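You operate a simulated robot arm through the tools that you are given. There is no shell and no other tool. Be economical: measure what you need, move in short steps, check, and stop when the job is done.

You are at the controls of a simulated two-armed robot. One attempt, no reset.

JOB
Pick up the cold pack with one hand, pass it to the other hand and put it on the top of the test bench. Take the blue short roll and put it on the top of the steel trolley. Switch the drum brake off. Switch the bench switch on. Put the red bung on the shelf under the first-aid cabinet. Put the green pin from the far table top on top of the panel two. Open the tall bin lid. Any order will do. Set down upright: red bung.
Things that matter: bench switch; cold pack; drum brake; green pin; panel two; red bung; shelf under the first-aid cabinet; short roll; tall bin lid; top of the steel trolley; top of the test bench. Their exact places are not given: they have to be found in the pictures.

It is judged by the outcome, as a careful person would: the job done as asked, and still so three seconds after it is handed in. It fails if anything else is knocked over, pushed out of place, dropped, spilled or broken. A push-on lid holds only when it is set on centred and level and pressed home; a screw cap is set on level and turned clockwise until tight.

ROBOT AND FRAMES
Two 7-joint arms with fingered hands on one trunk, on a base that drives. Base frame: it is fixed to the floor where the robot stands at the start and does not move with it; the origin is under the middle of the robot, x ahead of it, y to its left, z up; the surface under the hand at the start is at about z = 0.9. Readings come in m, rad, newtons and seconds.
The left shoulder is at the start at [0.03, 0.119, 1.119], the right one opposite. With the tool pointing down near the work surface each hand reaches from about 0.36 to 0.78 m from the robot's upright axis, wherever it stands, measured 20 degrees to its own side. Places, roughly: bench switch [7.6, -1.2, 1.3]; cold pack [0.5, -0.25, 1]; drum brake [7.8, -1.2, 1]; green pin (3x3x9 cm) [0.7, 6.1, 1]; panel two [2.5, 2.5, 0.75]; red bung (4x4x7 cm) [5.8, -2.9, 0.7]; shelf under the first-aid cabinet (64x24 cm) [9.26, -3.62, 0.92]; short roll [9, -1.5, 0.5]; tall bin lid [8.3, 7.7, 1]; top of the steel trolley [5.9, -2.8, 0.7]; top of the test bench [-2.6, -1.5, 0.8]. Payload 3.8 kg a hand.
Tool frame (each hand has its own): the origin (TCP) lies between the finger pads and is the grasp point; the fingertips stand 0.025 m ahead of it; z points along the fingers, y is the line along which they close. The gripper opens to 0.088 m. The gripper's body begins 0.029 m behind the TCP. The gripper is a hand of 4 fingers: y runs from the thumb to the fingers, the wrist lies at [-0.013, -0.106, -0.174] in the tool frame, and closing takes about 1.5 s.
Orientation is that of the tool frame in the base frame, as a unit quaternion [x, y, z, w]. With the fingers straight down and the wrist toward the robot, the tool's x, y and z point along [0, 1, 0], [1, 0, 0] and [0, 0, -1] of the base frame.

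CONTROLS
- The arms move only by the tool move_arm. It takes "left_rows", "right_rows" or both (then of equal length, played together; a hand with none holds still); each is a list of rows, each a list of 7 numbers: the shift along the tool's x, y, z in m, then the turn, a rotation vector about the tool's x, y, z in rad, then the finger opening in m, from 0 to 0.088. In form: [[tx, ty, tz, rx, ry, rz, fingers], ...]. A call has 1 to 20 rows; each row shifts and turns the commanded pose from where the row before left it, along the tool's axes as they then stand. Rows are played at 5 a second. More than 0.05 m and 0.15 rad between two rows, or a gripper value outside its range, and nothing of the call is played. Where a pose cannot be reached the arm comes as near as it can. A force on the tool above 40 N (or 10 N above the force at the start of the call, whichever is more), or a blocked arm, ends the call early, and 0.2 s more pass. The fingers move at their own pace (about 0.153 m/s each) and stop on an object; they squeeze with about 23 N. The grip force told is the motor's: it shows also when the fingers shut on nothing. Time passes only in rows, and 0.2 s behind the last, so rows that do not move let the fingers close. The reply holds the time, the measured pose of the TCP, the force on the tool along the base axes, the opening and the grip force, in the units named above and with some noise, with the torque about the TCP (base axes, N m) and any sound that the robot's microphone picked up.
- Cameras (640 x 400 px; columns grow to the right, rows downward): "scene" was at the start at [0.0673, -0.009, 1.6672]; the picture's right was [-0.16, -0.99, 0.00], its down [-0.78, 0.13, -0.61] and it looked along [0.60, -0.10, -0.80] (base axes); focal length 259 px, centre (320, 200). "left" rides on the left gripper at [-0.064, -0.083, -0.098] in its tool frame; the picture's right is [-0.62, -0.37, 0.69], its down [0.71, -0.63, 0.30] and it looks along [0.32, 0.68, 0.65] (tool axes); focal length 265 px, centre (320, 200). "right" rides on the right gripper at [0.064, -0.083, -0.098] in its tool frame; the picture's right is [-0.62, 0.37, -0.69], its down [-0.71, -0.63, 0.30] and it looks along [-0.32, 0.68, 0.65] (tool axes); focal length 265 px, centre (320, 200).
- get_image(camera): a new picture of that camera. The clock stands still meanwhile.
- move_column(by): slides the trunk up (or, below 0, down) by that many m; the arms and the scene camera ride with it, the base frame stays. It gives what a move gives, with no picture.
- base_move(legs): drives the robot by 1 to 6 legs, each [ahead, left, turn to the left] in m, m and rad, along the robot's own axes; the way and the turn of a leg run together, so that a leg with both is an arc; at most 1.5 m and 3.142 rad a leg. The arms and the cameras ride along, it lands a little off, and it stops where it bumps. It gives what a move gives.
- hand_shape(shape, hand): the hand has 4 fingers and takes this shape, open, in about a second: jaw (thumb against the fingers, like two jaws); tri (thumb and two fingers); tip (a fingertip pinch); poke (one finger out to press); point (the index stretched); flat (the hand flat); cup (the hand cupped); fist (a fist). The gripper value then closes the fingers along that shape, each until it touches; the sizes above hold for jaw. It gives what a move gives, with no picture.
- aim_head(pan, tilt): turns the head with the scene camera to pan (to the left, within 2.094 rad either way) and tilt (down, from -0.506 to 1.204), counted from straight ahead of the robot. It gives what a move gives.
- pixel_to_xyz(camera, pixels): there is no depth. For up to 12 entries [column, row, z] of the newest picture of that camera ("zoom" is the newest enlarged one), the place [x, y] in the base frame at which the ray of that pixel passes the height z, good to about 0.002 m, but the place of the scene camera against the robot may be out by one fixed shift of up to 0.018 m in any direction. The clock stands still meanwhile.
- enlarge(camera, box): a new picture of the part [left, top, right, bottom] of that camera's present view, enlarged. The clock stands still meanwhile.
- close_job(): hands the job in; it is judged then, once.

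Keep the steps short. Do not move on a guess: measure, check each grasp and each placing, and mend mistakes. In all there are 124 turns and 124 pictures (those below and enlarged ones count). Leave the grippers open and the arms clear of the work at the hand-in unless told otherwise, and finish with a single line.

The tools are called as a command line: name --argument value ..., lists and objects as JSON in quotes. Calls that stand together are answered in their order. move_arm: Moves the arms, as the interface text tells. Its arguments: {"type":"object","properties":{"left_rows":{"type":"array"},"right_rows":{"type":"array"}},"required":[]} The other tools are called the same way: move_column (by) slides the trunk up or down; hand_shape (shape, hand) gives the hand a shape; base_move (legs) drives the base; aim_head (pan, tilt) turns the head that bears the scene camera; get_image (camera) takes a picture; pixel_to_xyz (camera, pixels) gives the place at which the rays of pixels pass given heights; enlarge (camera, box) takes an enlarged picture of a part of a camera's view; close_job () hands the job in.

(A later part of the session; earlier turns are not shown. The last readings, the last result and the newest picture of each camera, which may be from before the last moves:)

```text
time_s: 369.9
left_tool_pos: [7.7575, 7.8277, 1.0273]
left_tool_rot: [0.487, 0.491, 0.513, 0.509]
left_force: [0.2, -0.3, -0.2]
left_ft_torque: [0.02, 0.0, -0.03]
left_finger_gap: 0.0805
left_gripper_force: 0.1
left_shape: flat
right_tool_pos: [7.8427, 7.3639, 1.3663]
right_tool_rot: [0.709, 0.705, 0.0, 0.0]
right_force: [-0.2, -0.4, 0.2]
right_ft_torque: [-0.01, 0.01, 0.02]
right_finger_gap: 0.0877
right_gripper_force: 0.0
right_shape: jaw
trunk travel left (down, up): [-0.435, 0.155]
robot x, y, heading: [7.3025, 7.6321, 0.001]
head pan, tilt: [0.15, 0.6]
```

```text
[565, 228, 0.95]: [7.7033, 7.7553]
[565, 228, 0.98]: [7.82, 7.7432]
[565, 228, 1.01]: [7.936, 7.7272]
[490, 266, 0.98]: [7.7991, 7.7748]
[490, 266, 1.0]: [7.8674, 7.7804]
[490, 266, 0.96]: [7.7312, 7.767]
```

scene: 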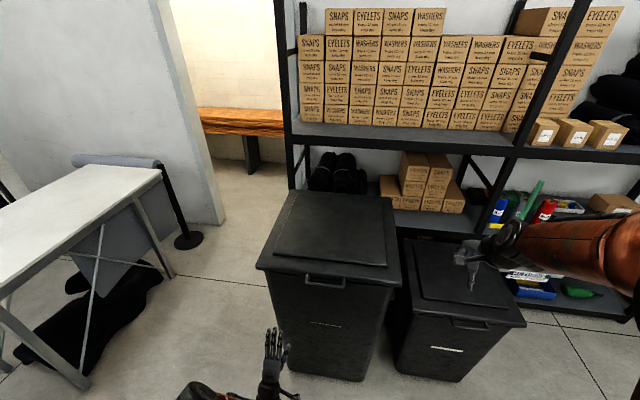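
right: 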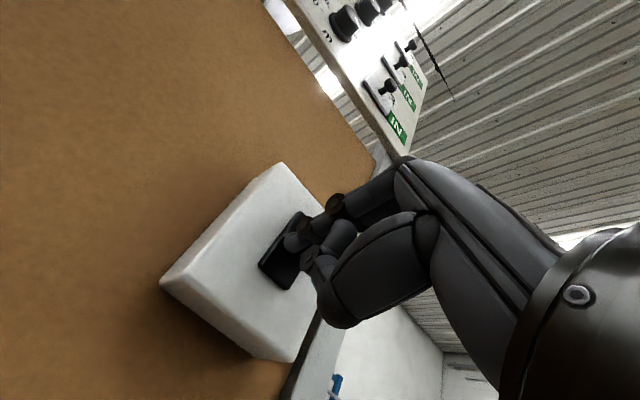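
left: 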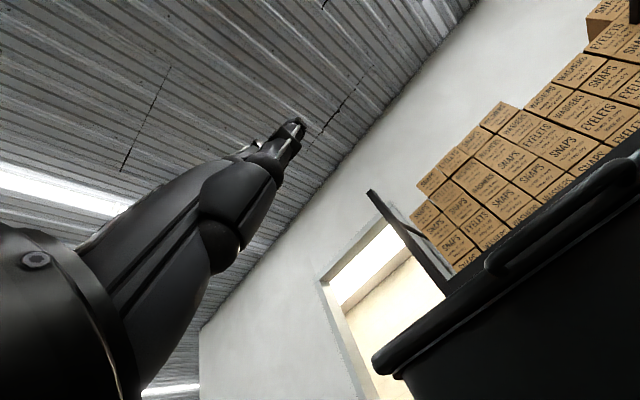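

The flat hand points about 45° above the tool axis, so I'll turn it back 0.8 rad to lie level, drive 0.13 ahead, and lower the trunk 0.1 to slip under the bar (bar at ≈(8.015,7.72,1.03)).

move_arm --left_rows '[[0, 0, 0, 0.1333, 0, 0, 0.08], [0, 0, 0, 0.1333, 0, 0, 0.08], [0, 0, 0, 0.1333, 0, 0, 0.08], [0, 0, 0, 0.1333, 0, 0, 0.08], [0, 0, 0, 0.1333, 0, 0, 0.08], [0, 0, 0, 0.1333, 0, 0, 0.08], [0, 0, 0, 0, 0, 0, 0.08]]'

move_column --by -0.1

base_move --legs '[[0.1, 0, 0]]'

get_image --camera "scene"

```text
time_s: 371.5
left_tool_pos: [7.756, 7.8275, 1.0275]
left_tool_rot: [0.646, 0.652, 0.281, 0.28]
left_force: [-0.4, -0.4, 0.0]
left_ft_torque: [0.02, 0.0, 0.0]
left_finger_gap: 0.0806
left_gripper_force: 0.1
left_shape: flat
right_tool_pos: [7.8433, 7.3647, 1.3645]
right_tool_rot: [0.709, 0.706, -0.001, 0.001]
right_force: [-0.8, 0.8, -0.7]
right_ft_torque: [0.03, 0.01, -0.02]
right_finger_gap: 0.0878
right_gripper_force: 0.1
right_shape: jaw
trunk travel left (down, up): [-0.435, 0.155]
robot x, y, heading: [7.301, 7.6309, 0.007]
head pan, tilt: [0.15, 0.6]
```

```text
time_s: 372.8
left_tool_pos: [7.7572, 7.8276, 0.928]
left_tool_rot: [0.645, 0.652, 0.283, 0.28]
left_force: [-0.3, 0.2, 0.3]
left_ft_torque: [-0.01, 0.03, 0.0]
left_finger_gap: 0.0809
left_gripper_force: 0.0
left_shape: flat
right_tool_pos: [7.8432, 7.3634, 1.266]
right_tool_rot: [0.709, 0.705, 0.0, 0.0]
right_force: [-0.2, -0.4, 0.2]
right_ft_torque: [-0.01, -0.01, -0.03]
right_finger_gap: 0.0878
right_gripper_force: 0.1
right_shape: jaw
trunk travel left (down, up): [-0.335, 0.255]
robot x, y, heading: [7.3044, 7.6295, 0.009]
head pan, tilt: [0.15, 0.6]
```

```text
time_s: 374.0
left_tool_pos: [7.8579, 7.8279, 0.9285]
left_tool_rot: [0.646, 0.652, 0.282, 0.28]
left_force: [-0.6, 0.1, 0.2]
left_ft_torque: [0.02, 0.0, -0.02]
left_finger_gap: 0.0807
left_gripper_force: 0.1
left_shape: flat
right_tool_pos: [7.9429, 7.3644, 1.264]
right_tool_rot: [0.709, 0.705, 0.0, 0.0]
right_force: [0.0, 0.1, 0.3]
right_ft_torque: [0.02, 0.05, -0.02]
right_finger_gap: 0.088
right_gripper_force: 0.0
right_shape: jaw
trunk travel left (down, up): [-0.335, 0.255]
robot x, y, heading: [7.3991, 7.6323, 0.008]
head pan, tilt: [0.15, 0.6]
```

```text
22 pictures are left
```

scene: 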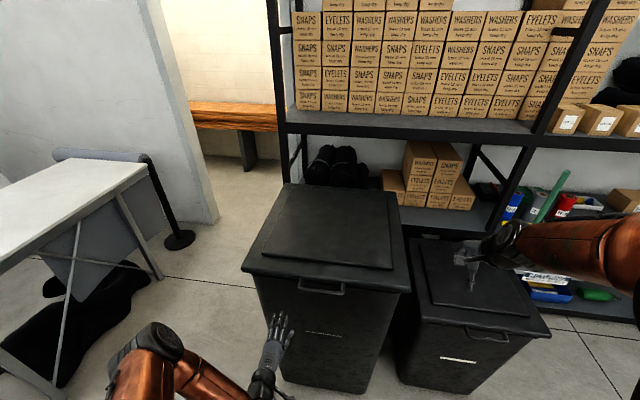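

Shift right 0.078 and go forward 0.14 under the bar, then check.

move_arm --left_rows '[[-0.039, 0, 0, 0, 0, 0, 0.08], [-0.039, 0, 0, 0, 0, 0, 0.08], [0, 0.025, 0.0245, 0, 0, 0, 0.08], [0, 0.025, 0.0245, 0, 0, 0, 0.08], [0, 0.025, 0.0245, 0, 0, 0, 0.08], [0, 0.025, 0.0245, 0, 0, 0, 0.08], [0, 0, 0, 0, 0, 0, 0.08]]'

enlarge --camera "scene" --box '[240, 240, 420, 380]'

```text
time_s: 375.4
left_tool_pos: [7.9729, 7.7479, 0.926]
left_tool_rot: [0.651, 0.653, 0.273, 0.274]
left_force: [-12.4, 0.3, -0.2]
left_ft_torque: [-0.02, -0.82, 0.14]
left_finger_gap: 0.0
left_gripper_force: 0.0
left_shape: flat
right_tool_pos: [7.9412, 7.3635, 1.2664]
right_tool_rot: [0.709, 0.706, 0.0, 0.0]
right_force: [-0.2, -0.5, -0.3]
right_ft_torque: [0.01, -0.02, 0.02]
right_finger_gap: 0.0881
right_gripper_force: 0.0
right_shape: jaw
trunk travel left (down, up): [-0.335, 0.255]
robot x, y, heading: [7.4027, 7.6316, 0.008]
head pan, tilt: [0.15, 0.6]
stopped in row 6 (left hand): the force on the tool passed its limit at 61 N (the readings are from after the stop); the commanded pose is now the measured one
```

```text
2.86 times, centred on (330, 310) of scene
```

zoom: 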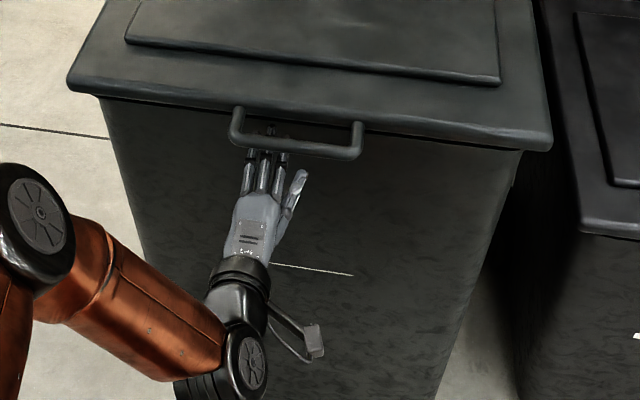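

Fingers are under the handle and touch the bin's front. Ease back 1 cm and lift along the arc.

move_arm --left_rows '[[0, -0.0086, -0.0084, 0, 0, 0, 0.08], [0, 0.0223, -0.0201, 0, 0, 0, 0.08], [0, 0.0223, -0.0201, 0, 0, 0, 0.08], [0, 0.0223, -0.0201, 0, 0, 0, 0.08], [0, 0.0252, -0.0173, 0, 0, 0, 0.08], [0, 0.0252, -0.0173, 0, 0, 0, 0.08], [0, 0.0252, -0.0173, 0, 0, 0, 0.08], [0, 0.0288, -0.0138, 0, 0, 0, 0.08], [0, 0.0288, -0.0138, 0, 0, 0, 0.08], [0, 0.0288, -0.0138, 0, 0, 0, 0.08], [0, 0.0288, -0.0138, 0, 0, 0, 0.08], [0, 0, 0, 0, 0, 0, 0.08]]'

get_image --camera "scene"

```text
time_s: 377.9
left_tool_pos: [8.0254, 7.7483, 1.2281]
left_tool_rot: [0.65, 0.653, 0.274, 0.274]
left_force: [-3.2, -0.7, -2.4]
left_ft_torque: [0.04, -0.03, 0.01]
left_finger_gap: 0.0001
left_gripper_force: 0.0
left_shape: flat
right_tool_pos: [7.9439, 7.3652, 1.2662]
right_tool_rot: [0.708, 0.706, 0.0, 0.0]
right_force: [-0.3, 0.5, 1.2]
right_ft_torque: [0.01, -0.01, -0.03]
right_finger_gap: 0.0879
right_gripper_force: 0.1
right_shape: jaw
trunk travel left (down, up): [-0.335, 0.255]
robot x, y, heading: [7.4032, 7.6295, 0.004]
head pan, tilt: [0.15, 0.6]
```

```text
20 pictures are left
```

scene: 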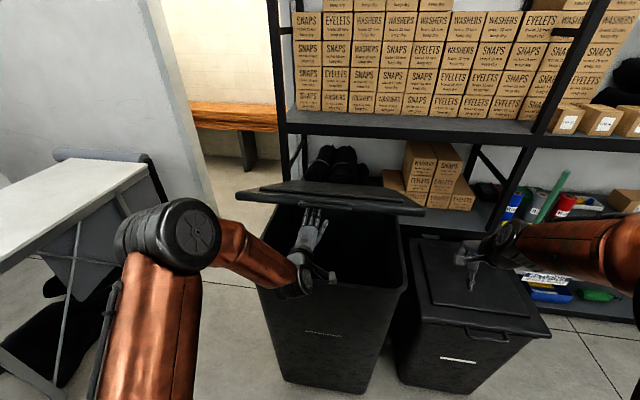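

Lid lifted about 25° with the hand under it. Now drive ahead 0.25, raise the trunk 0.2, and ahead 0.08 more to swing it further.

base_move --legs '[[0.25, 0, 0]]'

move_column --by 0.2

base_move --legs '[[0.08, 0, 0]]'

get_image --camera "scene"

```text
time_s: 379.1
left_tool_pos: [8.0882, 7.7473, 1.2461]
left_tool_rot: [0.643, 0.645, 0.294, 0.29]
left_force: [-26.5, 0.7, 13.0]
left_ft_torque: [0.46, -3.24, 0.82]
left_finger_gap: 0.0001
left_gripper_force: 0.0
left_shape: flat
right_tool_pos: [8.0043, 7.3655, 1.2682]
right_tool_rot: [0.708, 0.706, 0.002, 0.002]
right_force: [0.2, 1.0, 0.0]
right_ft_torque: [0.0, -0.01, -0.02]
right_finger_gap: 0.0879
right_gripper_force: 0.0
right_shape: jaw
trunk travel left (down, up): [-0.335, 0.255]
robot x, y, heading: [7.4681, 7.6326, 0.009]
head pan, tilt: [0.15, 0.6]
stopped in leg 1: the force on the tool passed its limit at 81 N (the readings are from after the stop); the commanded pose is now the measured one
```

```text
time_s: 381.2
left_tool_pos: [8.0969, 7.7486, 1.4401]
left_tool_rot: [0.645, 0.647, 0.288, 0.287]
left_force: [-0.1, 0.2, -1.1]
left_ft_torque: [-0.02, -0.01, 0.0]
left_finger_gap: 0.0804
left_gripper_force: 0.0
left_shape: flat
right_tool_pos: [8.0122, 7.3652, 1.4648]
right_tool_rot: [0.708, 0.706, -0.001, 0.0]
right_force: [-0.5, 1.0, -0.3]
right_ft_torque: [0.01, -0.01, -0.01]
right_finger_gap: 0.0875
right_gripper_force: 0.2
right_shape: jaw
trunk travel left (down, up): [-0.535, 0.055]
robot x, y, heading: [7.4747, 7.6325, 0.002]
head pan, tilt: [0.15, 0.6]
```

```text
time_s: 382.3
left_tool_pos: [8.1702, 7.7496, 1.442]
left_tool_rot: [0.644, 0.646, 0.29, 0.288]
left_force: [0.1, 0.0, 0.2]
left_ft_torque: [-0.01, -0.02, -0.02]
left_finger_gap: 0.0805
left_gripper_force: 0.1
left_shape: flat
right_tool_pos: [8.0843, 7.3661, 1.4672]
right_tool_rot: [0.708, 0.706, 0.001, 0.001]
right_force: [-0.7, 0.5, 0.6]
right_ft_torque: [0.03, 0.0, -0.02]
right_finger_gap: 0.088
right_gripper_force: 0.1
right_shape: jaw
trunk travel left (down, up): [-0.535, 0.055]
robot x, y, heading: [7.5519, 7.6323, 0.006]
head pan, tilt: [0.15, 0.6]
```

```text
19 pictures are left
```

scene: 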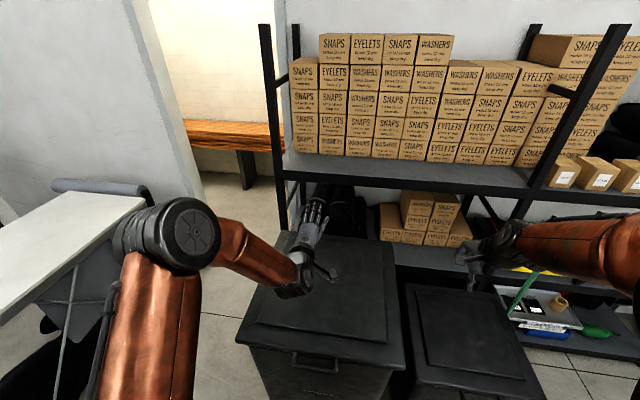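

The lid slipped off and closed again; nothing else moved. New plan: left hand lifts the handle as before, then the right hand (flat) goes deep under the lid and swings it over. Reset positions first.

base_move --legs '[[-0.15, 0, 0]]'

hand_shape --hand "right" --shape "flat"

move_column --by -0.2

move_arm --left_rows '[[0, -0.0313, -0.035, 0, 0, 0, 0.08], [0, -0.0313, -0.035, 0, 0, 0, 0.08], [0, -0.0313, -0.035, 0, 0, 0, 0.08], [0, -0.034, 0.0305, 0, 0, 0, 0.08], [0, -0.034, 0.0305, 0, 0, 0, 0.08], [0, -0.034, 0.0305, 0, 0, 0, 0.08], [0, -0.034, 0.0305, 0, 0, 0, 0.08], [0, -0.034, 0.0305, 0, 0, 0, 0.08], [0, -0.034, 0.0305, 0, 0, 0, 0.08], [0, -0.034, 0.0305, 0, 0, 0, 0.08], [0, 0, 0, 0, 0, 0, 0.08], [0, 0, 0, 0, 0, 0, 0.08]]' --right_rows '[[0, 0, 0, -0.1333, 0, 0, 0.08], [0, 0, 0, -0.1333, 0, 0, 0.08], [0, 0, 0, -0.1333, 0, 0, 0.08], [0, 0, 0, -0.1333, 0, 0, 0.08], [0, 0, 0, -0.1333, 0, 0, 0.08], [0, 0, 0, -0.1333, 0, 0, 0.08], [0.039, 0, 0, 0, 0, 0, 0.08], [0.039, 0, 0, 0, 0, 0, 0.08], [0.039, 0, 0, 0, 0, 0, 0.08], [0.039, 0, 0, 0, 0, 0, 0.08], [0, 0, 0, 0, 0, 0, 0.08], [0, 0, 0, 0, 0, 0, 0.08]]'

get_image --camera "scene"

```text
time_s: 383.7
left_tool_pos: [8.0227, 7.749, 1.4382]
left_tool_rot: [0.644, 0.649, 0.289, 0.285]
left_force: [0.8, 0.0, 0.3]
left_ft_torque: [-0.03, -0.02, 0.03]
left_finger_gap: 0.0806
left_gripper_force: 0.0
left_shape: flat
right_tool_pos: [7.9383, 7.3649, 1.4641]
right_tool_rot: [0.708, 0.706, -0.001, -0.001]
right_force: [0.1, -0.4, -1.0]
right_ft_torque: [0.01, 0.0, 0.01]
right_finger_gap: 0.0878
right_gripper_force: 0.1
right_shape: jaw
trunk travel left (down, up): [-0.535, 0.055]
robot x, y, heading: [7.3986, 7.629, 0.008]
head pan, tilt: [0.15, 0.6]
```

```text
time_s: 384.6
left_tool_pos: [8.0198, 7.749, 1.4397]
left_tool_rot: [0.644, 0.648, 0.289, 0.286]
left_force: [-1.4, -0.1, 0.7]
left_ft_torque: [0.0, 0.03, 0.01]
left_finger_gap: 0.0806
left_gripper_force: 0.1
left_shape: flat
right_tool_pos: [7.9352, 7.3645, 1.4655]
right_tool_rot: [0.708, 0.707, 0.0, 0.001]
right_force: [0.1, -0.3, 0.5]
right_ft_torque: [0.01, 0.03, 0.0]
right_finger_gap: 0.0807
right_gripper_force: 0.0
right_shape: flat
trunk travel left (down, up): [-0.535, 0.055]
robot x, y, heading: [7.3986, 7.629, 0.01]
head pan, tilt: [0.15, 0.6]
```

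```text
time_s: 386.7
left_tool_pos: [8.0199, 7.7479, 1.2405]
left_tool_rot: [0.645, 0.648, 0.288, 0.286]
left_force: [0.2, 0.5, -0.5]
left_ft_torque: [-0.02, 0.01, 0.0]
left_finger_gap: 0.0807
left_gripper_force: 0.0
left_shape: flat
right_tool_pos: [7.9372, 7.3641, 1.2661]
right_tool_rot: [0.708, 0.706, 0.0, 0.0]
right_force: [0.9, -0.1, 0.5]
right_ft_torque: [0.01, 0.0, 0.02]
right_finger_gap: 0.0807
right_gripper_force: 0.0
right_shape: flat
trunk travel left (down, up): [-0.335, 0.255]
robot x, y, heading: [7.3972, 7.632, 0.008]
head pan, tilt: [0.15, 0.6]
```

```text
time_s: 389.3
left_tool_pos: [7.8796, 7.7492, 0.9202]
left_tool_rot: [0.644, 0.648, 0.288, 0.287]
left_force: [0.2, 0.0, -0.1]
left_ft_torque: [0.0, 0.01, 0.02]
left_finger_gap: 0.0803
left_gripper_force: 0.1
left_shape: flat
right_tool_pos: [7.9356, 7.5217, 1.2665]
right_tool_rot: [0.652, 0.651, 0.275, 0.275]
right_force: [0.5, 0.5, -0.4]
right_ft_torque: [-0.03, -0.01, -0.03]
right_finger_gap: 0.0805
right_gripper_force: 0.1
right_shape: flat
trunk travel left (down, up): [-0.335, 0.255]
robot x, y, heading: [7.3963, 7.6312, 0.007]
head pan, tilt: [0.15, 0.6]
```

```text
18 pictures are left
```

scene: 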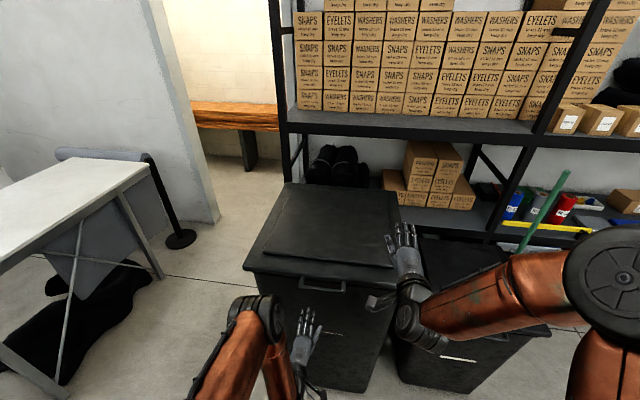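

Now in one go: left hooks under the bar and lifts; then the right lowers and goes in under the lid.

move_arm --left_rows '[[0, 0.025, 0.028, 0, 0, 0, 0.08], [0, 0.025, 0.028, 0, 0, 0, 0.08], [0, 0.02365, -0.0185, 0, 0, 0, 0.08], [0, 0.02365, -0.0185, 0, 0, 0, 0.08], [0, 0.02365, -0.0185, 0, 0, 0, 0.08], [0, 0.02635, -0.0155, 0, 0, 0, 0.08], [0, 0.02635, -0.0155, 0, 0, 0, 0.08], [0, 0.02635, -0.0155, 0, 0, 0, 0.08], [0, 0.02965, -0.0118, 0, 0, 0, 0.08], [0, 0.02965, -0.0118, 0, 0, 0, 0.08], [0, 0.02965, -0.0118, 0, 0, 0, 0.08], [0, 0.02965, -0.0118, 0, 0, 0, 0.08], [0, 0, 0, 0, 0, 0, 0.08], [0, 0, 0, 0, 0, 0, 0.08], [0, 0, 0, 0, 0, 0, 0.08], [0, 0, 0, 0, 0, 0, 0.08], [0, 0, 0, 0, 0, 0, 0.08], [0, 0, 0, 0, 0, 0, 0.08], [0, 0, 0, 0, 0, 0, 0.08], [0, 0, 0, 0, 0, 0, 0.08]]' --right_rows '[[0, 0, 0, 0, 0, 0, 0.08], [0, 0, 0, 0, 0, 0, 0.08], [0, 0, 0, 0, 0, 0, 0.08], [0, 0, 0, 0, 0, 0, 0.08], [0, 0, 0, 0, 0, 0, 0.08], [0, 0, 0, 0, 0, 0, 0.08], [0, 0, 0, 0, 0, 0, 0.08], [0, 0, 0, 0, 0, 0, 0.08], [0, 0, 0, 0, 0, 0, 0.08], [0, 0, 0, 0, 0, 0, 0.08], [0, 0, 0, 0, 0, 0, 0.08], [0, 0, 0, 0, 0, 0, 0.08], [0, -0.0265, 0.0258, 0, 0, 0, 0.08], [0, -0.0265, 0.0258, 0, 0, 0, 0.08], [0, -0.0265, 0.0258, 0, 0, 0, 0.08], [0, -0.0265, 0.0258, 0, 0, 0, 0.08], [0, 0.0314, 0.0323, 0, 0, 0, 0.08], [0, 0.0314, 0.0323, 0, 0, 0, 0.08], [0, 0.0314, 0.0323, 0, 0, 0, 0.08], [0, 0.0314, 0.0323, 0, 0, 0, 0.08]]'

get_image --camera "scene"

```text
time_s: 393.5
left_tool_pos: [8.0215, 7.7499, 1.2211]
left_tool_rot: [0.645, 0.647, 0.289, 0.286]
left_force: [-8.1, -0.7, 0.4]
left_ft_torque: [0.04, -0.53, 0.05]
left_finger_gap: 0.0807
left_gripper_force: 0.0
left_shape: flat
right_tool_pos: [8.1176, 7.5204, 1.1177]
right_tool_rot: [0.652, 0.651, 0.275, 0.275]
right_force: [0.1, 0.1, -0.3]
right_ft_torque: [0.0, 0.0, 0.03]
right_finger_gap: 0.0806
right_gripper_force: 0.0
right_shape: flat
trunk travel left (down, up): [-0.335, 0.255]
robot x, y, heading: [7.3963, 7.6335, 0.008]
head pan, tilt: [0.15, 0.6]
```

```text
17 pictures are left
```

scene: 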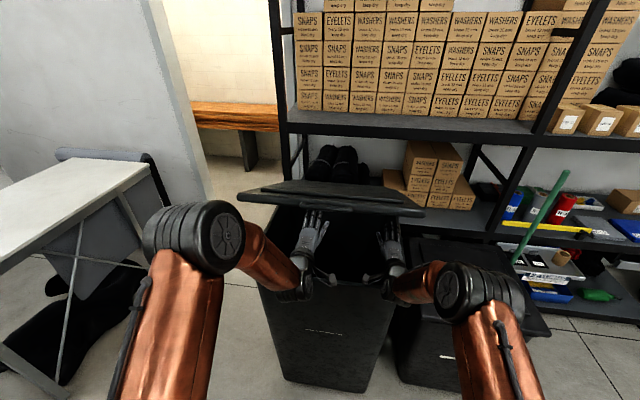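

Both hands are under the lid. Right lifts to take the load, then the left withdraws; then drive ahead 0.3 so the right hand swings it up.

move_arm --right_rows '[[0, 0.0372, -0.0083, 0, 0, 0, 0.08], [0, 0.0372, -0.0083, 0, 0, 0, 0.08], [0, 0.0372, -0.0083, 0, 0, 0, 0.08], [0, 0.0372, -0.0083, 0, 0, 0, 0.08], [0, 0, 0, 0, 0, 0, 0.08], [0, 0, 0, 0, 0, 0, 0.08], [0, 0, 0, 0, 0, 0, 0.08], [0, 0, 0, 0, 0, 0, 0.08], [0, 0, 0, 0, 0, 0, 0.08]]' --left_rows '[[0, 0, 0, 0, 0, 0, 0.08], [0, 0, 0, 0, 0, 0, 0.08], [0, 0, 0, 0, 0, 0, 0.08], [0, 0, 0, 0, 0, 0, 0.08], [0, 0, 0, 0, 0, 0, 0.08], [0, -0.025, -0.028, 0, 0, 0, 0.08], [0, -0.025, -0.028, 0, 0, 0, 0.08], [0, -0.025, -0.028, 0, 0, 0, 0.08], [0, -0.025, -0.028, 0, 0, 0, 0.08]]'

base_move --legs '[[0.3, 0, 0]]'

get_image --camera "scene"

```text
time_s: 395.5
left_tool_pos: [7.8726, 7.7464, 1.2192]
left_tool_rot: [0.644, 0.647, 0.289, 0.287]
left_force: [-0.6, -0.4, -0.2]
left_ft_torque: [-0.02, -0.02, 0.02]
left_finger_gap: 0.0808
left_gripper_force: 0.1
left_shape: flat
right_tool_pos: [8.1967, 7.5204, 1.2459]
right_tool_rot: [0.652, 0.652, 0.275, 0.274]
right_force: [-3.9, 0.6, -2.9]
right_ft_torque: [0.03, -0.01, -0.03]
right_finger_gap: 0.0807
right_gripper_force: 0.3
right_shape: flat
trunk travel left (down, up): [-0.335, 0.255]
robot x, y, heading: [7.3956, 7.6314, 0.007]
head pan, tilt: [0.15, 0.6]
```

```text
time_s: 397.6
left_tool_pos: [8.1779, 7.7465, 1.2188]
left_tool_rot: [0.645, 0.647, 0.288, 0.287]
left_force: [-0.3, 0.5, 0.0]
left_ft_torque: [0.01, 0.02, -0.02]
left_finger_gap: 0.0806
left_gripper_force: 0.1
left_shape: flat
right_tool_pos: [8.501, 7.5213, 1.2467]
right_tool_rot: [0.653, 0.65, 0.275, 0.276]
right_force: [-2.1, 0.4, 0.5]
right_ft_torque: [-0.02, -0.11, 0.0]
right_finger_gap: 0.0806
right_gripper_force: 0.1
right_shape: flat
trunk travel left (down, up): [-0.335, 0.255]
robot x, y, heading: [7.6994, 7.6331, 0.007]
head pan, tilt: [0.15, 0.6]
```

```text
16 pictures are left
```

scene: 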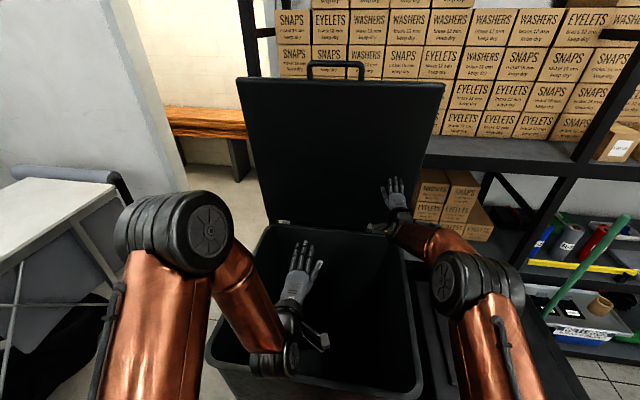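

The lid is nearly upright. Raise the trunk 0.2, creep 0.06 ahead, and stretch the right arm forward to push it past vertical.

move_column --by 0.2

base_move --legs '[[0.06, 0, 0]]'

move_arm --right_rows '[[0, 0.021, 0.0215, 0, 0, 0, 0.08], [0, 0.021, 0.0215, 0, 0, 0, 0.08], [0, 0.021, 0.0215, 0, 0, 0, 0.08], [0, 0.021, 0.0215, 0, 0, 0, 0.08], [0, 0, 0, 0, 0, 0, 0.08]]'

get_image --camera "scene"

```text
time_s: 399.8
left_tool_pos: [8.1771, 7.7478, 1.4192]
left_tool_rot: [0.646, 0.646, 0.288, 0.287]
left_force: [0.1, 0.2, -0.5]
left_ft_torque: [0.0, -0.01, 0.0]
left_finger_gap: 0.0804
left_gripper_force: 0.0
left_shape: flat
right_tool_pos: [8.501, 7.5203, 1.4469]
right_tool_rot: [0.653, 0.65, 0.274, 0.276]
right_force: [-0.7, 0.4, 0.1]
right_ft_torque: [-0.02, -0.03, -0.02]
right_finger_gap: 0.0805
right_gripper_force: 0.2
right_shape: flat
trunk travel left (down, up): [-0.535, 0.055]
robot x, y, heading: [7.6991, 7.6316, 0.006]
head pan, tilt: [0.15, 0.6]
```

```text
time_s: 400.7
left_tool_pos: [8.2253, 7.7485, 1.4236]
left_tool_rot: [0.644, 0.645, 0.291, 0.289]
left_force: [-0.3, -0.2, 0.3]
left_ft_torque: [0.02, -0.04, 0.01]
left_finger_gap: 0.0806
left_gripper_force: 0.1
left_shape: flat
right_tool_pos: [8.551, 7.5217, 1.4529]
right_tool_rot: [0.652, 0.649, 0.277, 0.278]
right_force: [-1.0, 0.0, -0.5]
right_ft_torque: [-0.01, 0.01, 0.0]
right_finger_gap: 0.0806
right_gripper_force: 0.0
right_shape: flat
trunk travel left (down, up): [-0.535, 0.055]
robot x, y, heading: [7.7595, 7.6304, 0.01]
head pan, tilt: [0.15, 0.6]
```

```text
time_s: 401.9
left_tool_pos: [8.2347, 7.7478, 1.4197]
left_tool_rot: [0.645, 0.646, 0.289, 0.288]
left_force: [0.7, 0.1, -1.0]
left_ft_torque: [0.0, 0.02, 0.01]
left_finger_gap: 0.0807
left_gripper_force: 0.1
left_shape: flat
right_tool_pos: [8.5982, 7.5229, 1.4464]
right_tool_rot: [0.652, 0.65, 0.276, 0.276]
right_force: [-0.4, -0.2, 0.4]
right_ft_torque: [0.01, 0.0, -0.02]
right_finger_gap: 0.0807
right_gripper_force: 0.0
right_shape: flat
right hand out of reach, approached as far as the arm can: row 2, 3, 4
trunk travel left (down, up): [-0.535, 0.055]
robot x, y, heading: [7.7567, 7.6293, 0.01]
head pan, tilt: [0.15, 0.6]
```

```text
15 pictures are left
```

scene: 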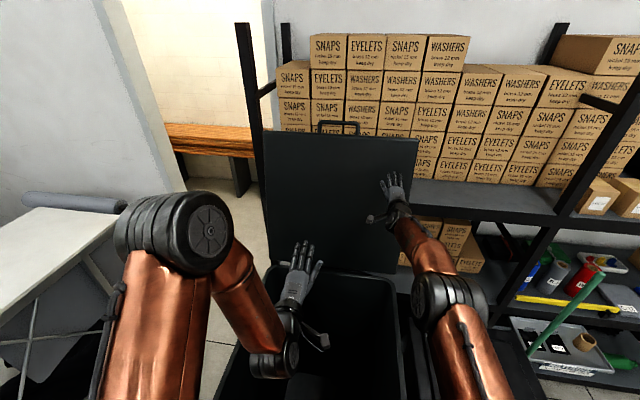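

Lid upright with no load on the hand. Withdraw both hands by backing the base, and check whether it stays.

move_arm --right_rows '[[0, -0.031, -0.032, 0, 0, 0, 0.08], [0, -0.031, -0.032, 0, 0, 0, 0.08], [0, -0.031, -0.032, 0, 0, 0, 0.08], [0, 0, 0, 0, 0, 0, 0.08], [0, 0, 0, 0, 0, 0, 0.08], [0, 0, 0, 0, 0, 0, 0.08], [0, 0, 0, 0, 0, 0, 0.08]]'

base_move --legs '[[-0.55, 0, 0]]'

get_image --camera "scene"

```text
time_s: 403.5
left_tool_pos: [8.236, 7.7488, 1.4186]
left_tool_rot: [0.645, 0.646, 0.288, 0.288]
left_force: [0.1, 1.0, 0.9]
left_ft_torque: [0.01, 0.01, 0.01]
left_finger_gap: 0.0805
left_gripper_force: 0.0
left_shape: flat
right_tool_pos: [8.464, 7.5206, 1.4475]
right_tool_rot: [0.652, 0.65, 0.275, 0.276]
right_force: [-1.0, -0.5, 0.7]
right_ft_torque: [0.02, 0.01, -0.01]
right_finger_gap: 0.0808
right_gripper_force: 0.0
right_shape: flat
trunk travel left (down, up): [-0.535, 0.055]
robot x, y, heading: [7.7608, 7.6359, 0.009]
head pan, tilt: [0.15, 0.6]
```

```text
time_s: 406.7
left_tool_pos: [7.6804, 7.7452, 1.42]
left_tool_rot: [0.646, 0.646, 0.288, 0.288]
left_force: [0.6, 0.1, 1.0]
left_ft_torque: [0.0, 0.01, 0.02]
left_finger_gap: 0.0806
left_gripper_force: 0.0
left_shape: flat
right_tool_pos: [7.9103, 7.5176, 1.4469]
right_tool_rot: [0.654, 0.649, 0.274, 0.276]
right_force: [1.1, 0.2, -0.3]
right_ft_torque: [-0.02, 0.0, -0.01]
right_finger_gap: 0.0807
right_gripper_force: 0.0
right_shape: flat
trunk travel left (down, up): [-0.535, 0.055]
robot x, y, heading: [7.2033, 7.6316, 0.006]
head pan, tilt: [0.15, 0.6]
```

```text
14 pictures are left
```

scene: 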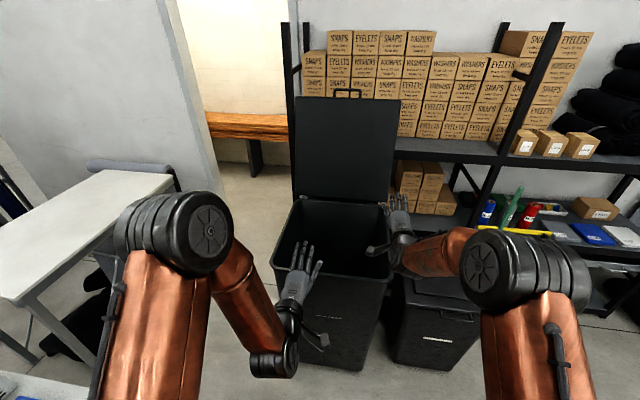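

The lid stays open by itself. Hands back to jaw/down, then drive back to (6.1,5.7) and look west for the far table and panel two.

move_arm --left_rows '[[0, 0, 0, 0.14, 0, 0, 0.08], [0, 0, 0, 0.14, 0, 0, 0.08], [0, 0, 0, 0.14, 0, 0, 0.08], [0, 0, 0, 0.14, 0, 0, 0.08], [0, 0, 0, 0.14, 0, 0, 0.08], [0, 0, 0, 0.14, 0, 0, 0.08]]' --right_rows '[[-0.03, 0, 0, 0.1333, 0, 0, 0.08], [-0.03, 0, 0, 0.1333, 0, 0, 0.08], [-0.03, 0, 0, 0.1333, 0, 0, 0.08], [-0.03, 0, 0, 0.1333, 0, 0, 0.08], [-0.03, 0, 0, 0.1333, 0, 0, 0.08], [0, 0, 0, 0.1333, 0, 0, 0.08]]'

hand_shape --hand "left" --shape "jaw"

hand_shape --hand "right" --shape "jaw"

base_move --legs '[[0, 0, -2.12], [1.1, 0, 0], [1.1, 0, 0], [0, 0, -1.03]]'

aim_head --pan 0.1 --tilt 0.15

get_image --camera "scene"

```text
time_s: 408.1
left_tool_pos: [7.6819, 7.7423, 1.4198]
left_tool_rot: [0.708, 0.707, 0.0, 0.0]
left_force: [-0.5, 0.1, -0.4]
left_ft_torque: [0.03, 0.0, 0.01]
left_finger_gap: 0.0805
left_gripper_force: 0.2
left_shape: flat
right_tool_pos: [7.9101, 7.3656, 1.4471]
right_tool_rot: [0.71, 0.705, -0.001, -0.002]
right_force: [-0.4, -0.8, -0.4]
right_ft_torque: [0.02, 0.0, 0.0]
right_finger_gap: 0.0807
right_gripper_force: 0.0
right_shape: flat
trunk travel left (down, up): [-0.535, 0.055]
robot x, y, heading: [7.2035, 7.6296, -0.0]
head pan, tilt: [0.15, 0.6]
```

```text
time_s: 409.0
left_tool_pos: [7.6801, 7.7438, 1.4199]
left_tool_rot: [0.707, 0.707, 0.0, 0.0]
left_force: [-0.1, -0.1, 0.0]
left_ft_torque: [0.02, -0.01, 0.03]
left_finger_gap: 0.0878
left_gripper_force: 0.1
left_shape: jaw
right_tool_pos: [7.9088, 7.3681, 1.447]
right_tool_rot: [0.709, 0.705, 0.0, 0.0]
right_force: [0.5, -1.3, -0.4]
right_ft_torque: [0.0, -0.05, 0.0]
right_finger_gap: 0.0806
right_gripper_force: 0.1
right_shape: flat
trunk travel left (down, up): [-0.535, 0.055]
robot x, y, heading: [7.2041, 7.6289, 0.001]
head pan, tilt: [0.15, 0.6]
```

```text
time_s: 409.9
left_tool_pos: [7.6808, 7.7458, 1.4192]
left_tool_rot: [0.707, 0.707, 0.001, -0.001]
left_force: [0.1, -0.3, -0.9]
left_ft_torque: [-0.01, 0.0, 0.0]
left_finger_gap: 0.0878
left_gripper_force: 0.0
left_shape: jaw
right_tool_pos: [7.9092, 7.3671, 1.4465]
right_tool_rot: [0.709, 0.705, 0.0, 0.0]
right_force: [-0.2, 0.2, -0.6]
right_ft_torque: [0.02, 0.0, 0.02]
right_finger_gap: 0.088
right_gripper_force: 0.2
right_shape: jaw
trunk travel left (down, up): [-0.535, 0.055]
robot x, y, heading: [7.2059, 7.6311, 0.004]
head pan, tilt: [0.15, 0.6]
```

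```text
time_s: 428.3
left_tool_pos: [5.6841, 5.5843, 1.4194]
left_tool_rot: [0.714, -0.7, 0.0, 0.0]
left_force: [0.4, 0.5, -0.6]
left_ft_torque: [-0.03, -0.01, 0.0]
left_finger_gap: 0.0879
left_gripper_force: 0.1
left_shape: jaw
right_tool_pos: [5.4477, 5.9553, 1.4471]
right_tool_rot: [0.712, -0.702, 0.0, 0.0]
right_force: [0.3, -0.6, 0.3]
right_ft_torque: [0.01, -0.01, -0.01]
right_finger_gap: 0.0878
right_gripper_force: 0.0
right_shape: jaw
trunk travel left (down, up): [-0.535, 0.055]
robot x, y, heading: [6.1602, 5.7068, -3.119]
head pan, tilt: [0.15, 0.6]
```

```text
time_s: 429.2
left_tool_pos: [5.6845, 5.5844, 1.4191]
left_tool_rot: [0.715, -0.699, 0.0, -0.002]
left_force: [-0.1, 0.3, 0.2]
left_ft_torque: [0.02, -0.02, -0.02]
left_finger_gap: 0.0877
left_gripper_force: 0.0
left_shape: jaw
right_tool_pos: [5.4483, 5.9569, 1.4478]
right_tool_rot: [0.712, -0.702, 0.0, 0.0]
right_force: [0.5, -0.2, -0.4]
right_ft_torque: [0.03, -0.02, -0.03]
right_finger_gap: 0.0877
right_gripper_force: 0.2
right_shape: jaw
trunk travel left (down, up): [-0.535, 0.055]
robot x, y, heading: [6.1589, 5.7111, -3.113]
head pan, tilt: [0.099, 0.15]
```

```text
13 pictures are left
```

scene: 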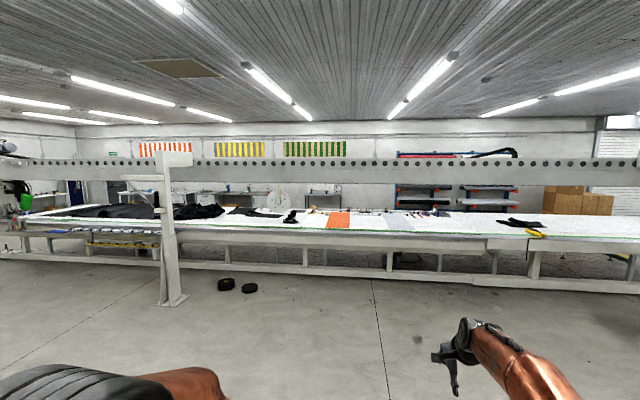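

The pin's spot (0.7,6.1) lies on the west side of the long table; panel two is on this east side near (2.5,2.5). On the way south, stop at (3.9,2.5) and look at panel two.

base_move --legs '[[0, 0, 0.93], [1.5, 0, 0], [1.5, 0, 0], [0.9, 0, 0], [0, 0, -0.95]]'

aim_head --pan 0.0 --tilt 0.5

get_image --camera "scene"

```text
time_s: 453.1
left_tool_pos: [3.4417, 2.3121, 1.4183]
left_tool_rot: [0.719, -0.695, 0.0, -0.001]
left_force: [0.0, 0.8, 0.1]
left_ft_torque: [-0.04, 0.0, 0.06]
left_finger_gap: 0.0876
left_gripper_force: 0.1
left_shape: jaw
right_tool_pos: [3.2029, 2.6806, 1.4466]
right_tool_rot: [0.717, -0.698, 0.0, 0.0]
right_force: [-0.2, 0.0, 0.6]
right_ft_torque: [0.01, 0.0, -0.01]
right_finger_gap: 0.088
right_gripper_force: 0.0
right_shape: jaw
trunk travel left (down, up): [-0.535, 0.055]
robot x, y, heading: [3.9147, 2.4434, -3.108]
head pan, tilt: [0.099, 0.15]
```

```text
time_s: 453.9
left_tool_pos: [3.4433, 2.3115, 1.4193]
left_tool_rot: [0.718, -0.696, 0.001, -0.001]
left_force: [0.7, 0.4, 0.1]
left_ft_torque: [-0.01, -0.03, 0.01]
left_finger_gap: 0.0879
left_gripper_force: 0.1
left_shape: jaw
right_tool_pos: [3.2026, 2.6805, 1.4468]
right_tool_rot: [0.717, -0.697, 0.002, 0.0]
right_force: [0.4, 1.0, -0.4]
right_ft_torque: [-0.01, 0.01, -0.04]
right_finger_gap: 0.088
right_gripper_force: 0.0
right_shape: jaw
trunk travel left (down, up): [-0.535, 0.055]
robot x, y, heading: [3.9154, 2.4421, -3.11]
head pan, tilt: [0.0, 0.499]
```

```text
12 pictures are left
```

scene: 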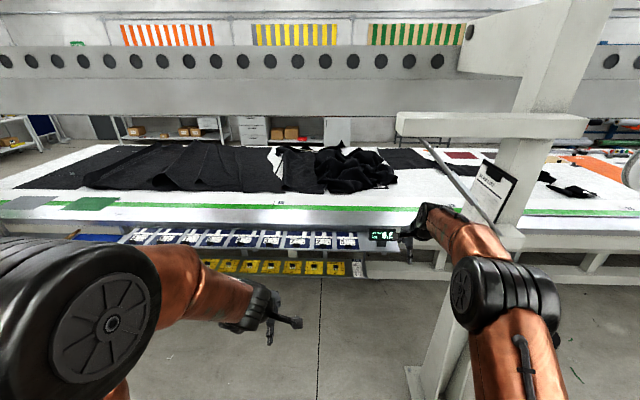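

A row of labelled panels hangs along the near rail at rows 238 and 267. Zoom in.

enlarge --camera "scene" --box '[120, 215, 380, 290]'

pixel_to_xyz --camera "scene" --pixels '[[345, 245, 0.75], [165, 238, 0.75], [336, 268, 0.6], [208, 264, 0.6], [250, 244, 0.75], [300, 210, 0.9], [300, 160, 0.9], [250, 270, 0.75], [445, 370, 0]]'

```text
2.46 times, centred on (250, 252) of scene
```

zoom: 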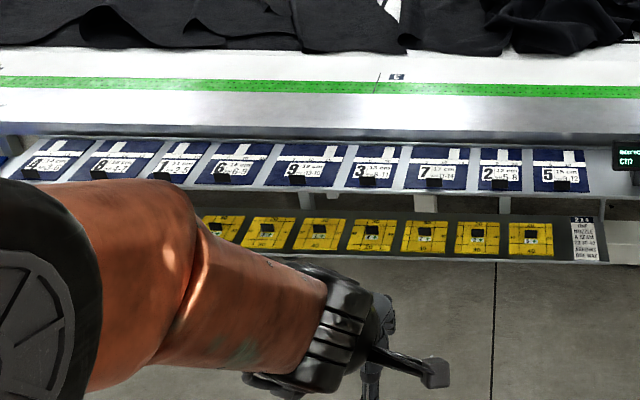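

```text
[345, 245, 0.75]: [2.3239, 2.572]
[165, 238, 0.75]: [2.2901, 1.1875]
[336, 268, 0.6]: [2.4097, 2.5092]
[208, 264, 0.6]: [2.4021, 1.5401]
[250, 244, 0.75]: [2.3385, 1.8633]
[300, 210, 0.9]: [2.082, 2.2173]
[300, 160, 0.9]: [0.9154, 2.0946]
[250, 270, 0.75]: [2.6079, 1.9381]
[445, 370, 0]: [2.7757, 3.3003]
```

Panel two is the blue one with label "2" near (2.35,2.40,0.75). Now go round the south end to the west aisle for the pin.

base_move --legs '[[0, 0, 1.449], [1.5, 0, 0], [1.5, 0, 0], [1.5, 0, 0], [0.66, 0, 0], [0, 0, -1.182]]'

base_move --legs '[[1.45, 0, 0], [0.6, 0, 0], [0, 0, -1.09]]'

```text
time_s: 485.2
left_tool_pos: [3.2353, -2.9889, 1.4189]
left_tool_rot: [0.817, -0.576, 0.001, -0.001]
left_force: [-0.4, -0.5, -0.5]
left_ft_torque: [0.01, 0.05, 0.0]
left_finger_gap: 0.0878
left_gripper_force: 0.1
left_shape: jaw
right_tool_pos: [2.8949, -2.7108, 1.445]
right_tool_rot: [0.815, -0.579, 0.0, -0.001]
right_force: [-0.5, 0.5, -0.1]
right_ft_torque: [-0.01, 0.02, 0.0]
right_finger_gap: 0.0878
right_gripper_force: 0.1
right_shape: jaw
trunk travel left (down, up): [-0.535, 0.055]
robot x, y, heading: [3.6494, -2.723, -2.797]
head pan, tilt: [0.0, 0.499]
```

```text
time_s: 498.3
left_tool_pos: [1.2804, -3.1679, 1.4188]
left_tool_rot: [-0.394, 0.919, -0.001, -0.001]
left_force: [0.1, 1.0, 0.5]
left_ft_torque: [-0.03, 0.01, -0.02]
left_finger_gap: 0.0878
left_gripper_force: 0.1
left_shape: jaw
right_tool_pos: [1.3749, -2.7382, 1.4475]
right_tool_rot: [-0.392, 0.92, -0.001, 0.001]
right_force: [-0.5, -0.1, 0.3]
right_ft_torque: [0.01, -0.03, 0.01]
right_finger_gap: 0.0878
right_gripper_force: 0.1
right_shape: jaw
trunk travel left (down, up): [-0.535, 0.055]
robot x, y, heading: [1.7022, -3.4153, 2.382]
head pan, tilt: [0.0, 0.499]
```

base_move --legs '[[0, 0, -0.04], [1.5, 0, 0], [1.5, 0, 0], [0, 0, -0.77], [1.5, 0, 0], [1.5, 0, 0]]'

base_move --legs '[[1.5, 0, 0], [1.5, 0, 0], [0.7, 0, -0.4]]'

aim_head --pan -0.3 --tilt 0.4

get_image --camera "scene"

```text
time_s: 529.1
left_tool_pos: [-0.492, 2.2259, 1.4186]
left_tool_rot: [-0.006, 1.0, -0.001, 0.0]
left_force: [-0.1, -1.0, 0.5]
left_ft_torque: [0.0, 0.02, 0.01]
left_finger_gap: 0.0877
left_gripper_force: 0.1
left_shape: jaw
right_tool_pos: [-0.1184, 2.4577, 1.4467]
right_tool_rot: [-0.003, 1.0, 0.0, -0.001]
right_force: [-0.4, -0.1, -0.2]
right_ft_torque: [0.0, -0.03, 0.01]
right_finger_gap: 0.0876
right_gripper_force: 0.1
right_shape: jaw
trunk travel left (down, up): [-0.535, 0.055]
robot x, y, heading: [-0.3725, 1.7491, 1.586]
head pan, tilt: [0.0, 0.499]
```

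```text
time_s: 547.0
left_tool_pos: [-0.2068, 5.912, 1.4196]
left_tool_rot: [0.201, 0.98, -0.001, 0.0]
left_force: [0.4, 0.4, 0.3]
left_ft_torque: [-0.01, -0.03, 0.04]
left_finger_gap: 0.0877
left_gripper_force: 0.1
left_shape: jaw
right_tool_pos: [0.2303, 5.9742, 1.4468]
right_tool_rot: [0.204, 0.979, -0.001, -0.001]
right_force: [0.2, 0.8, 1.0]
right_ft_torque: [0.02, 0.0, -0.01]
right_finger_gap: 0.0879
right_gripper_force: 0.2
right_shape: jaw
trunk travel left (down, up): [-0.535, 0.055]
robot x, y, heading: [-0.2873, 5.4279, 1.172]
head pan, tilt: [0.0, 0.499]
```

```text
time_s: 547.8
left_tool_pos: [-0.2072, 5.913, 1.4199]
left_tool_rot: [0.2, 0.98, -0.001, 0.0]
left_force: [0.3, 0.5, 0.0]
left_ft_torque: [0.02, 0.03, 0.01]
left_finger_gap: 0.0877
left_gripper_force: 0.1
left_shape: jaw
right_tool_pos: [0.2297, 5.9751, 1.4467]
right_tool_rot: [0.203, 0.979, -0.001, -0.001]
right_force: [0.8, 0.1, -0.6]
right_ft_torque: [0.04, 0.02, 0.0]
right_finger_gap: 0.0879
right_gripper_force: 0.1
right_shape: jaw
trunk travel left (down, up): [-0.535, 0.055]
robot x, y, heading: [-0.2921, 5.4278, 1.173]
head pan, tilt: [-0.3, 0.4]
```

```text
10 pictures are left
```

scene: 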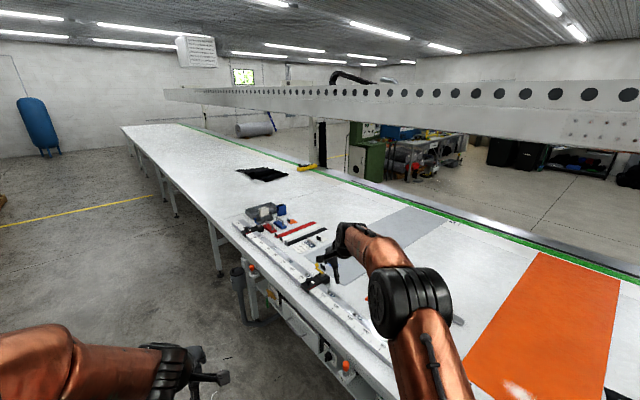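

Small objects around (280,225). Zoom for the green pin.

enlarge --camera "scene" --box '[225, 190, 345, 275]'

pixel_to_xyz --camera "scene" --pixels '[[265, 213, 0.9], [280, 225, 0.9], [310, 235, 0.9], [233, 224, 0.9], [383, 355, 0.9], [322, 268, 0.9]]'

```text
4.71 times, centred on (285, 232) of scene
```

zoom: 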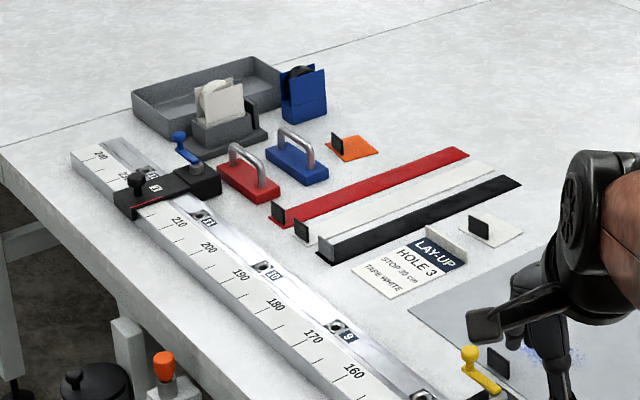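

```text
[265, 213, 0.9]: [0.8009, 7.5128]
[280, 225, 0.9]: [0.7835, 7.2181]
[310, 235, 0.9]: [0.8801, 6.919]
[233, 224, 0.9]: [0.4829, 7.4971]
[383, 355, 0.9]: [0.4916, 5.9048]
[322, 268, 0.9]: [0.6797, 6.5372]
```

The pin must be hidden behind the right arm, near (0.7,6.1). Turn to face the table there and look with both cameras.

base_move --legs '[[0, 0, -1.172], [0.28, 0.45, 0]]'

aim_head --pan 0.2 --tilt 0.8

get_image --camera "scene"

get_image --camera "left"

```text
time_s: 553.7
left_tool_pos: [0.4724, 5.9792, 1.4201]
left_tool_rot: [0.71, 0.704, 0.0, -0.001]
left_force: [0.3, 0.1, -0.7]
left_ft_torque: [0.03, 0.01, 0.03]
left_finger_gap: 0.0878
left_gripper_force: 0.0
left_shape: jaw
right_tool_pos: [0.6975, 5.6018, 1.4474]
right_tool_rot: [0.712, 0.702, 0.0, -0.001]
right_force: [0.6, 0.3, -0.4]
right_ft_torque: [-0.02, 0.0, 0.0]
right_finger_gap: 0.0881
right_gripper_force: 0.0
right_shape: jaw
trunk travel left (down, up): [-0.535, 0.055]
robot x, y, heading: [-0.0048, 5.871, -0.003]
head pan, tilt: [-0.3, 0.4]
```

```text
time_s: 554.7
left_tool_pos: [0.4718, 5.9814, 1.4188]
left_tool_rot: [0.709, 0.705, 0.0, 0.0]
left_force: [0.0, 0.4, -0.6]
left_ft_torque: [-0.01, 0.01, -0.03]
left_finger_gap: 0.0877
left_gripper_force: 0.0
left_shape: jaw
right_tool_pos: [0.6971, 5.6018, 1.4471]
right_tool_rot: [0.713, 0.702, 0.0, -0.001]
right_force: [-0.1, -0.1, 0.1]
right_ft_torque: [-0.01, 0.03, 0.01]
right_finger_gap: 0.0878
right_gripper_force: 0.0
right_shape: jaw
trunk travel left (down, up): [-0.535, 0.055]
robot x, y, heading: [-0.0095, 5.8704, -0.002]
head pan, tilt: [0.201, 0.799]
```

```text
8 pictures are left
```

scene: 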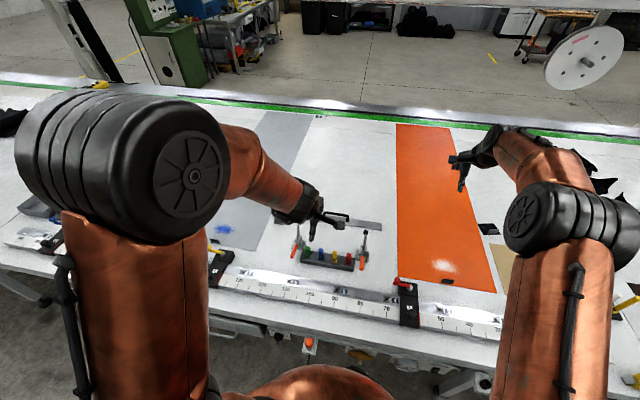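

```text
7 pictures are left
```

left: 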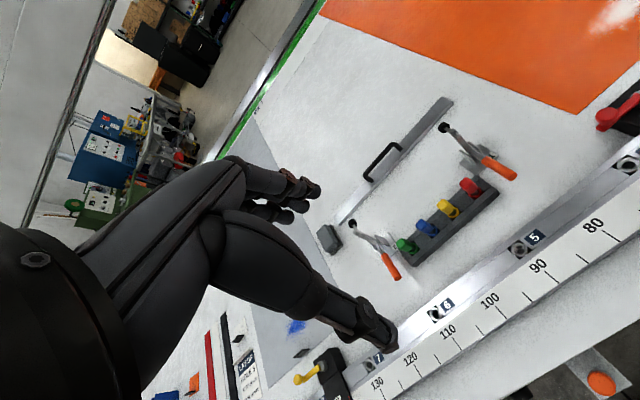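

The green pin stands in a block with blue, yellow and red ones: green at left-cam (405,246), scene (307,253). Triangulate.

pixel_to_xyz --camera "left" --pixels '[[407, 247, 0.93], [407, 247, 0.96], [407, 247, 1.0], [428, 229, 0.96], [448, 208, 0.96], [470, 187, 0.96]]'

pixel_to_xyz --camera "scene" --pixels '[[307, 253, 0.93], [307, 253, 0.96], [307, 253, 1.0], [321, 255, 0.96], [335, 256, 0.96], [348, 259, 0.96]]'

enlarge --camera "left" --box '[340, 150, 520, 290]'

```text
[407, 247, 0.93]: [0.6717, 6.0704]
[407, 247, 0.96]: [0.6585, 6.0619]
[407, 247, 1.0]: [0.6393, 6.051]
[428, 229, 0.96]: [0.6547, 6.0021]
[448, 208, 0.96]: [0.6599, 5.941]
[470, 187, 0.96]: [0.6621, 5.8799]
```

```text
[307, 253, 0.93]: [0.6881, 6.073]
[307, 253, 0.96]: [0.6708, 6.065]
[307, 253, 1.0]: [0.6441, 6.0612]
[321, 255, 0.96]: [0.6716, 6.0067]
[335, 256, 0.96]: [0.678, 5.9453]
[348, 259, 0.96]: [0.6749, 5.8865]
```

```text
2.86 times, centred on (430, 220) of left
```

zoom: 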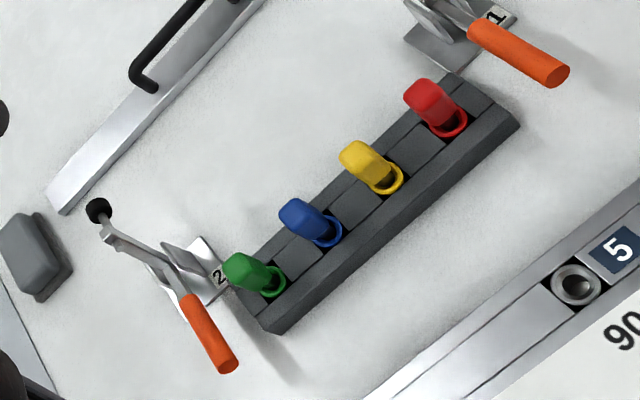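

pixel_to_xyz --camera "zoom" --pixels '[[270, 283, 0.92], [270, 283, 0.94], [270, 283, 0.96], [238, 262, 0.96], [238, 262, 0.98], [238, 262, 1.0], [238, 262, 1.02], [453, 122, 0.94], [425, 92, 1.0], [425, 92, 0.98], [100, 210, 0.98], [228, 365, 0.96]]'

```text
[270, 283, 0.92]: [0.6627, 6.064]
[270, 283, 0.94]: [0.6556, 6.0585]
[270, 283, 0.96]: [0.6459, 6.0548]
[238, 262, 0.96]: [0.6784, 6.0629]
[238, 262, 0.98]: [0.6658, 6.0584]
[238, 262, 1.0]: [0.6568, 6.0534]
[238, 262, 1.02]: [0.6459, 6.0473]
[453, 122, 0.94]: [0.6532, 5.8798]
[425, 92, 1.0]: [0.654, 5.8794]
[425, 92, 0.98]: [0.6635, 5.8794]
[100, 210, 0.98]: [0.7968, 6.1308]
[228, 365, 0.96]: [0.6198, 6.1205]
```

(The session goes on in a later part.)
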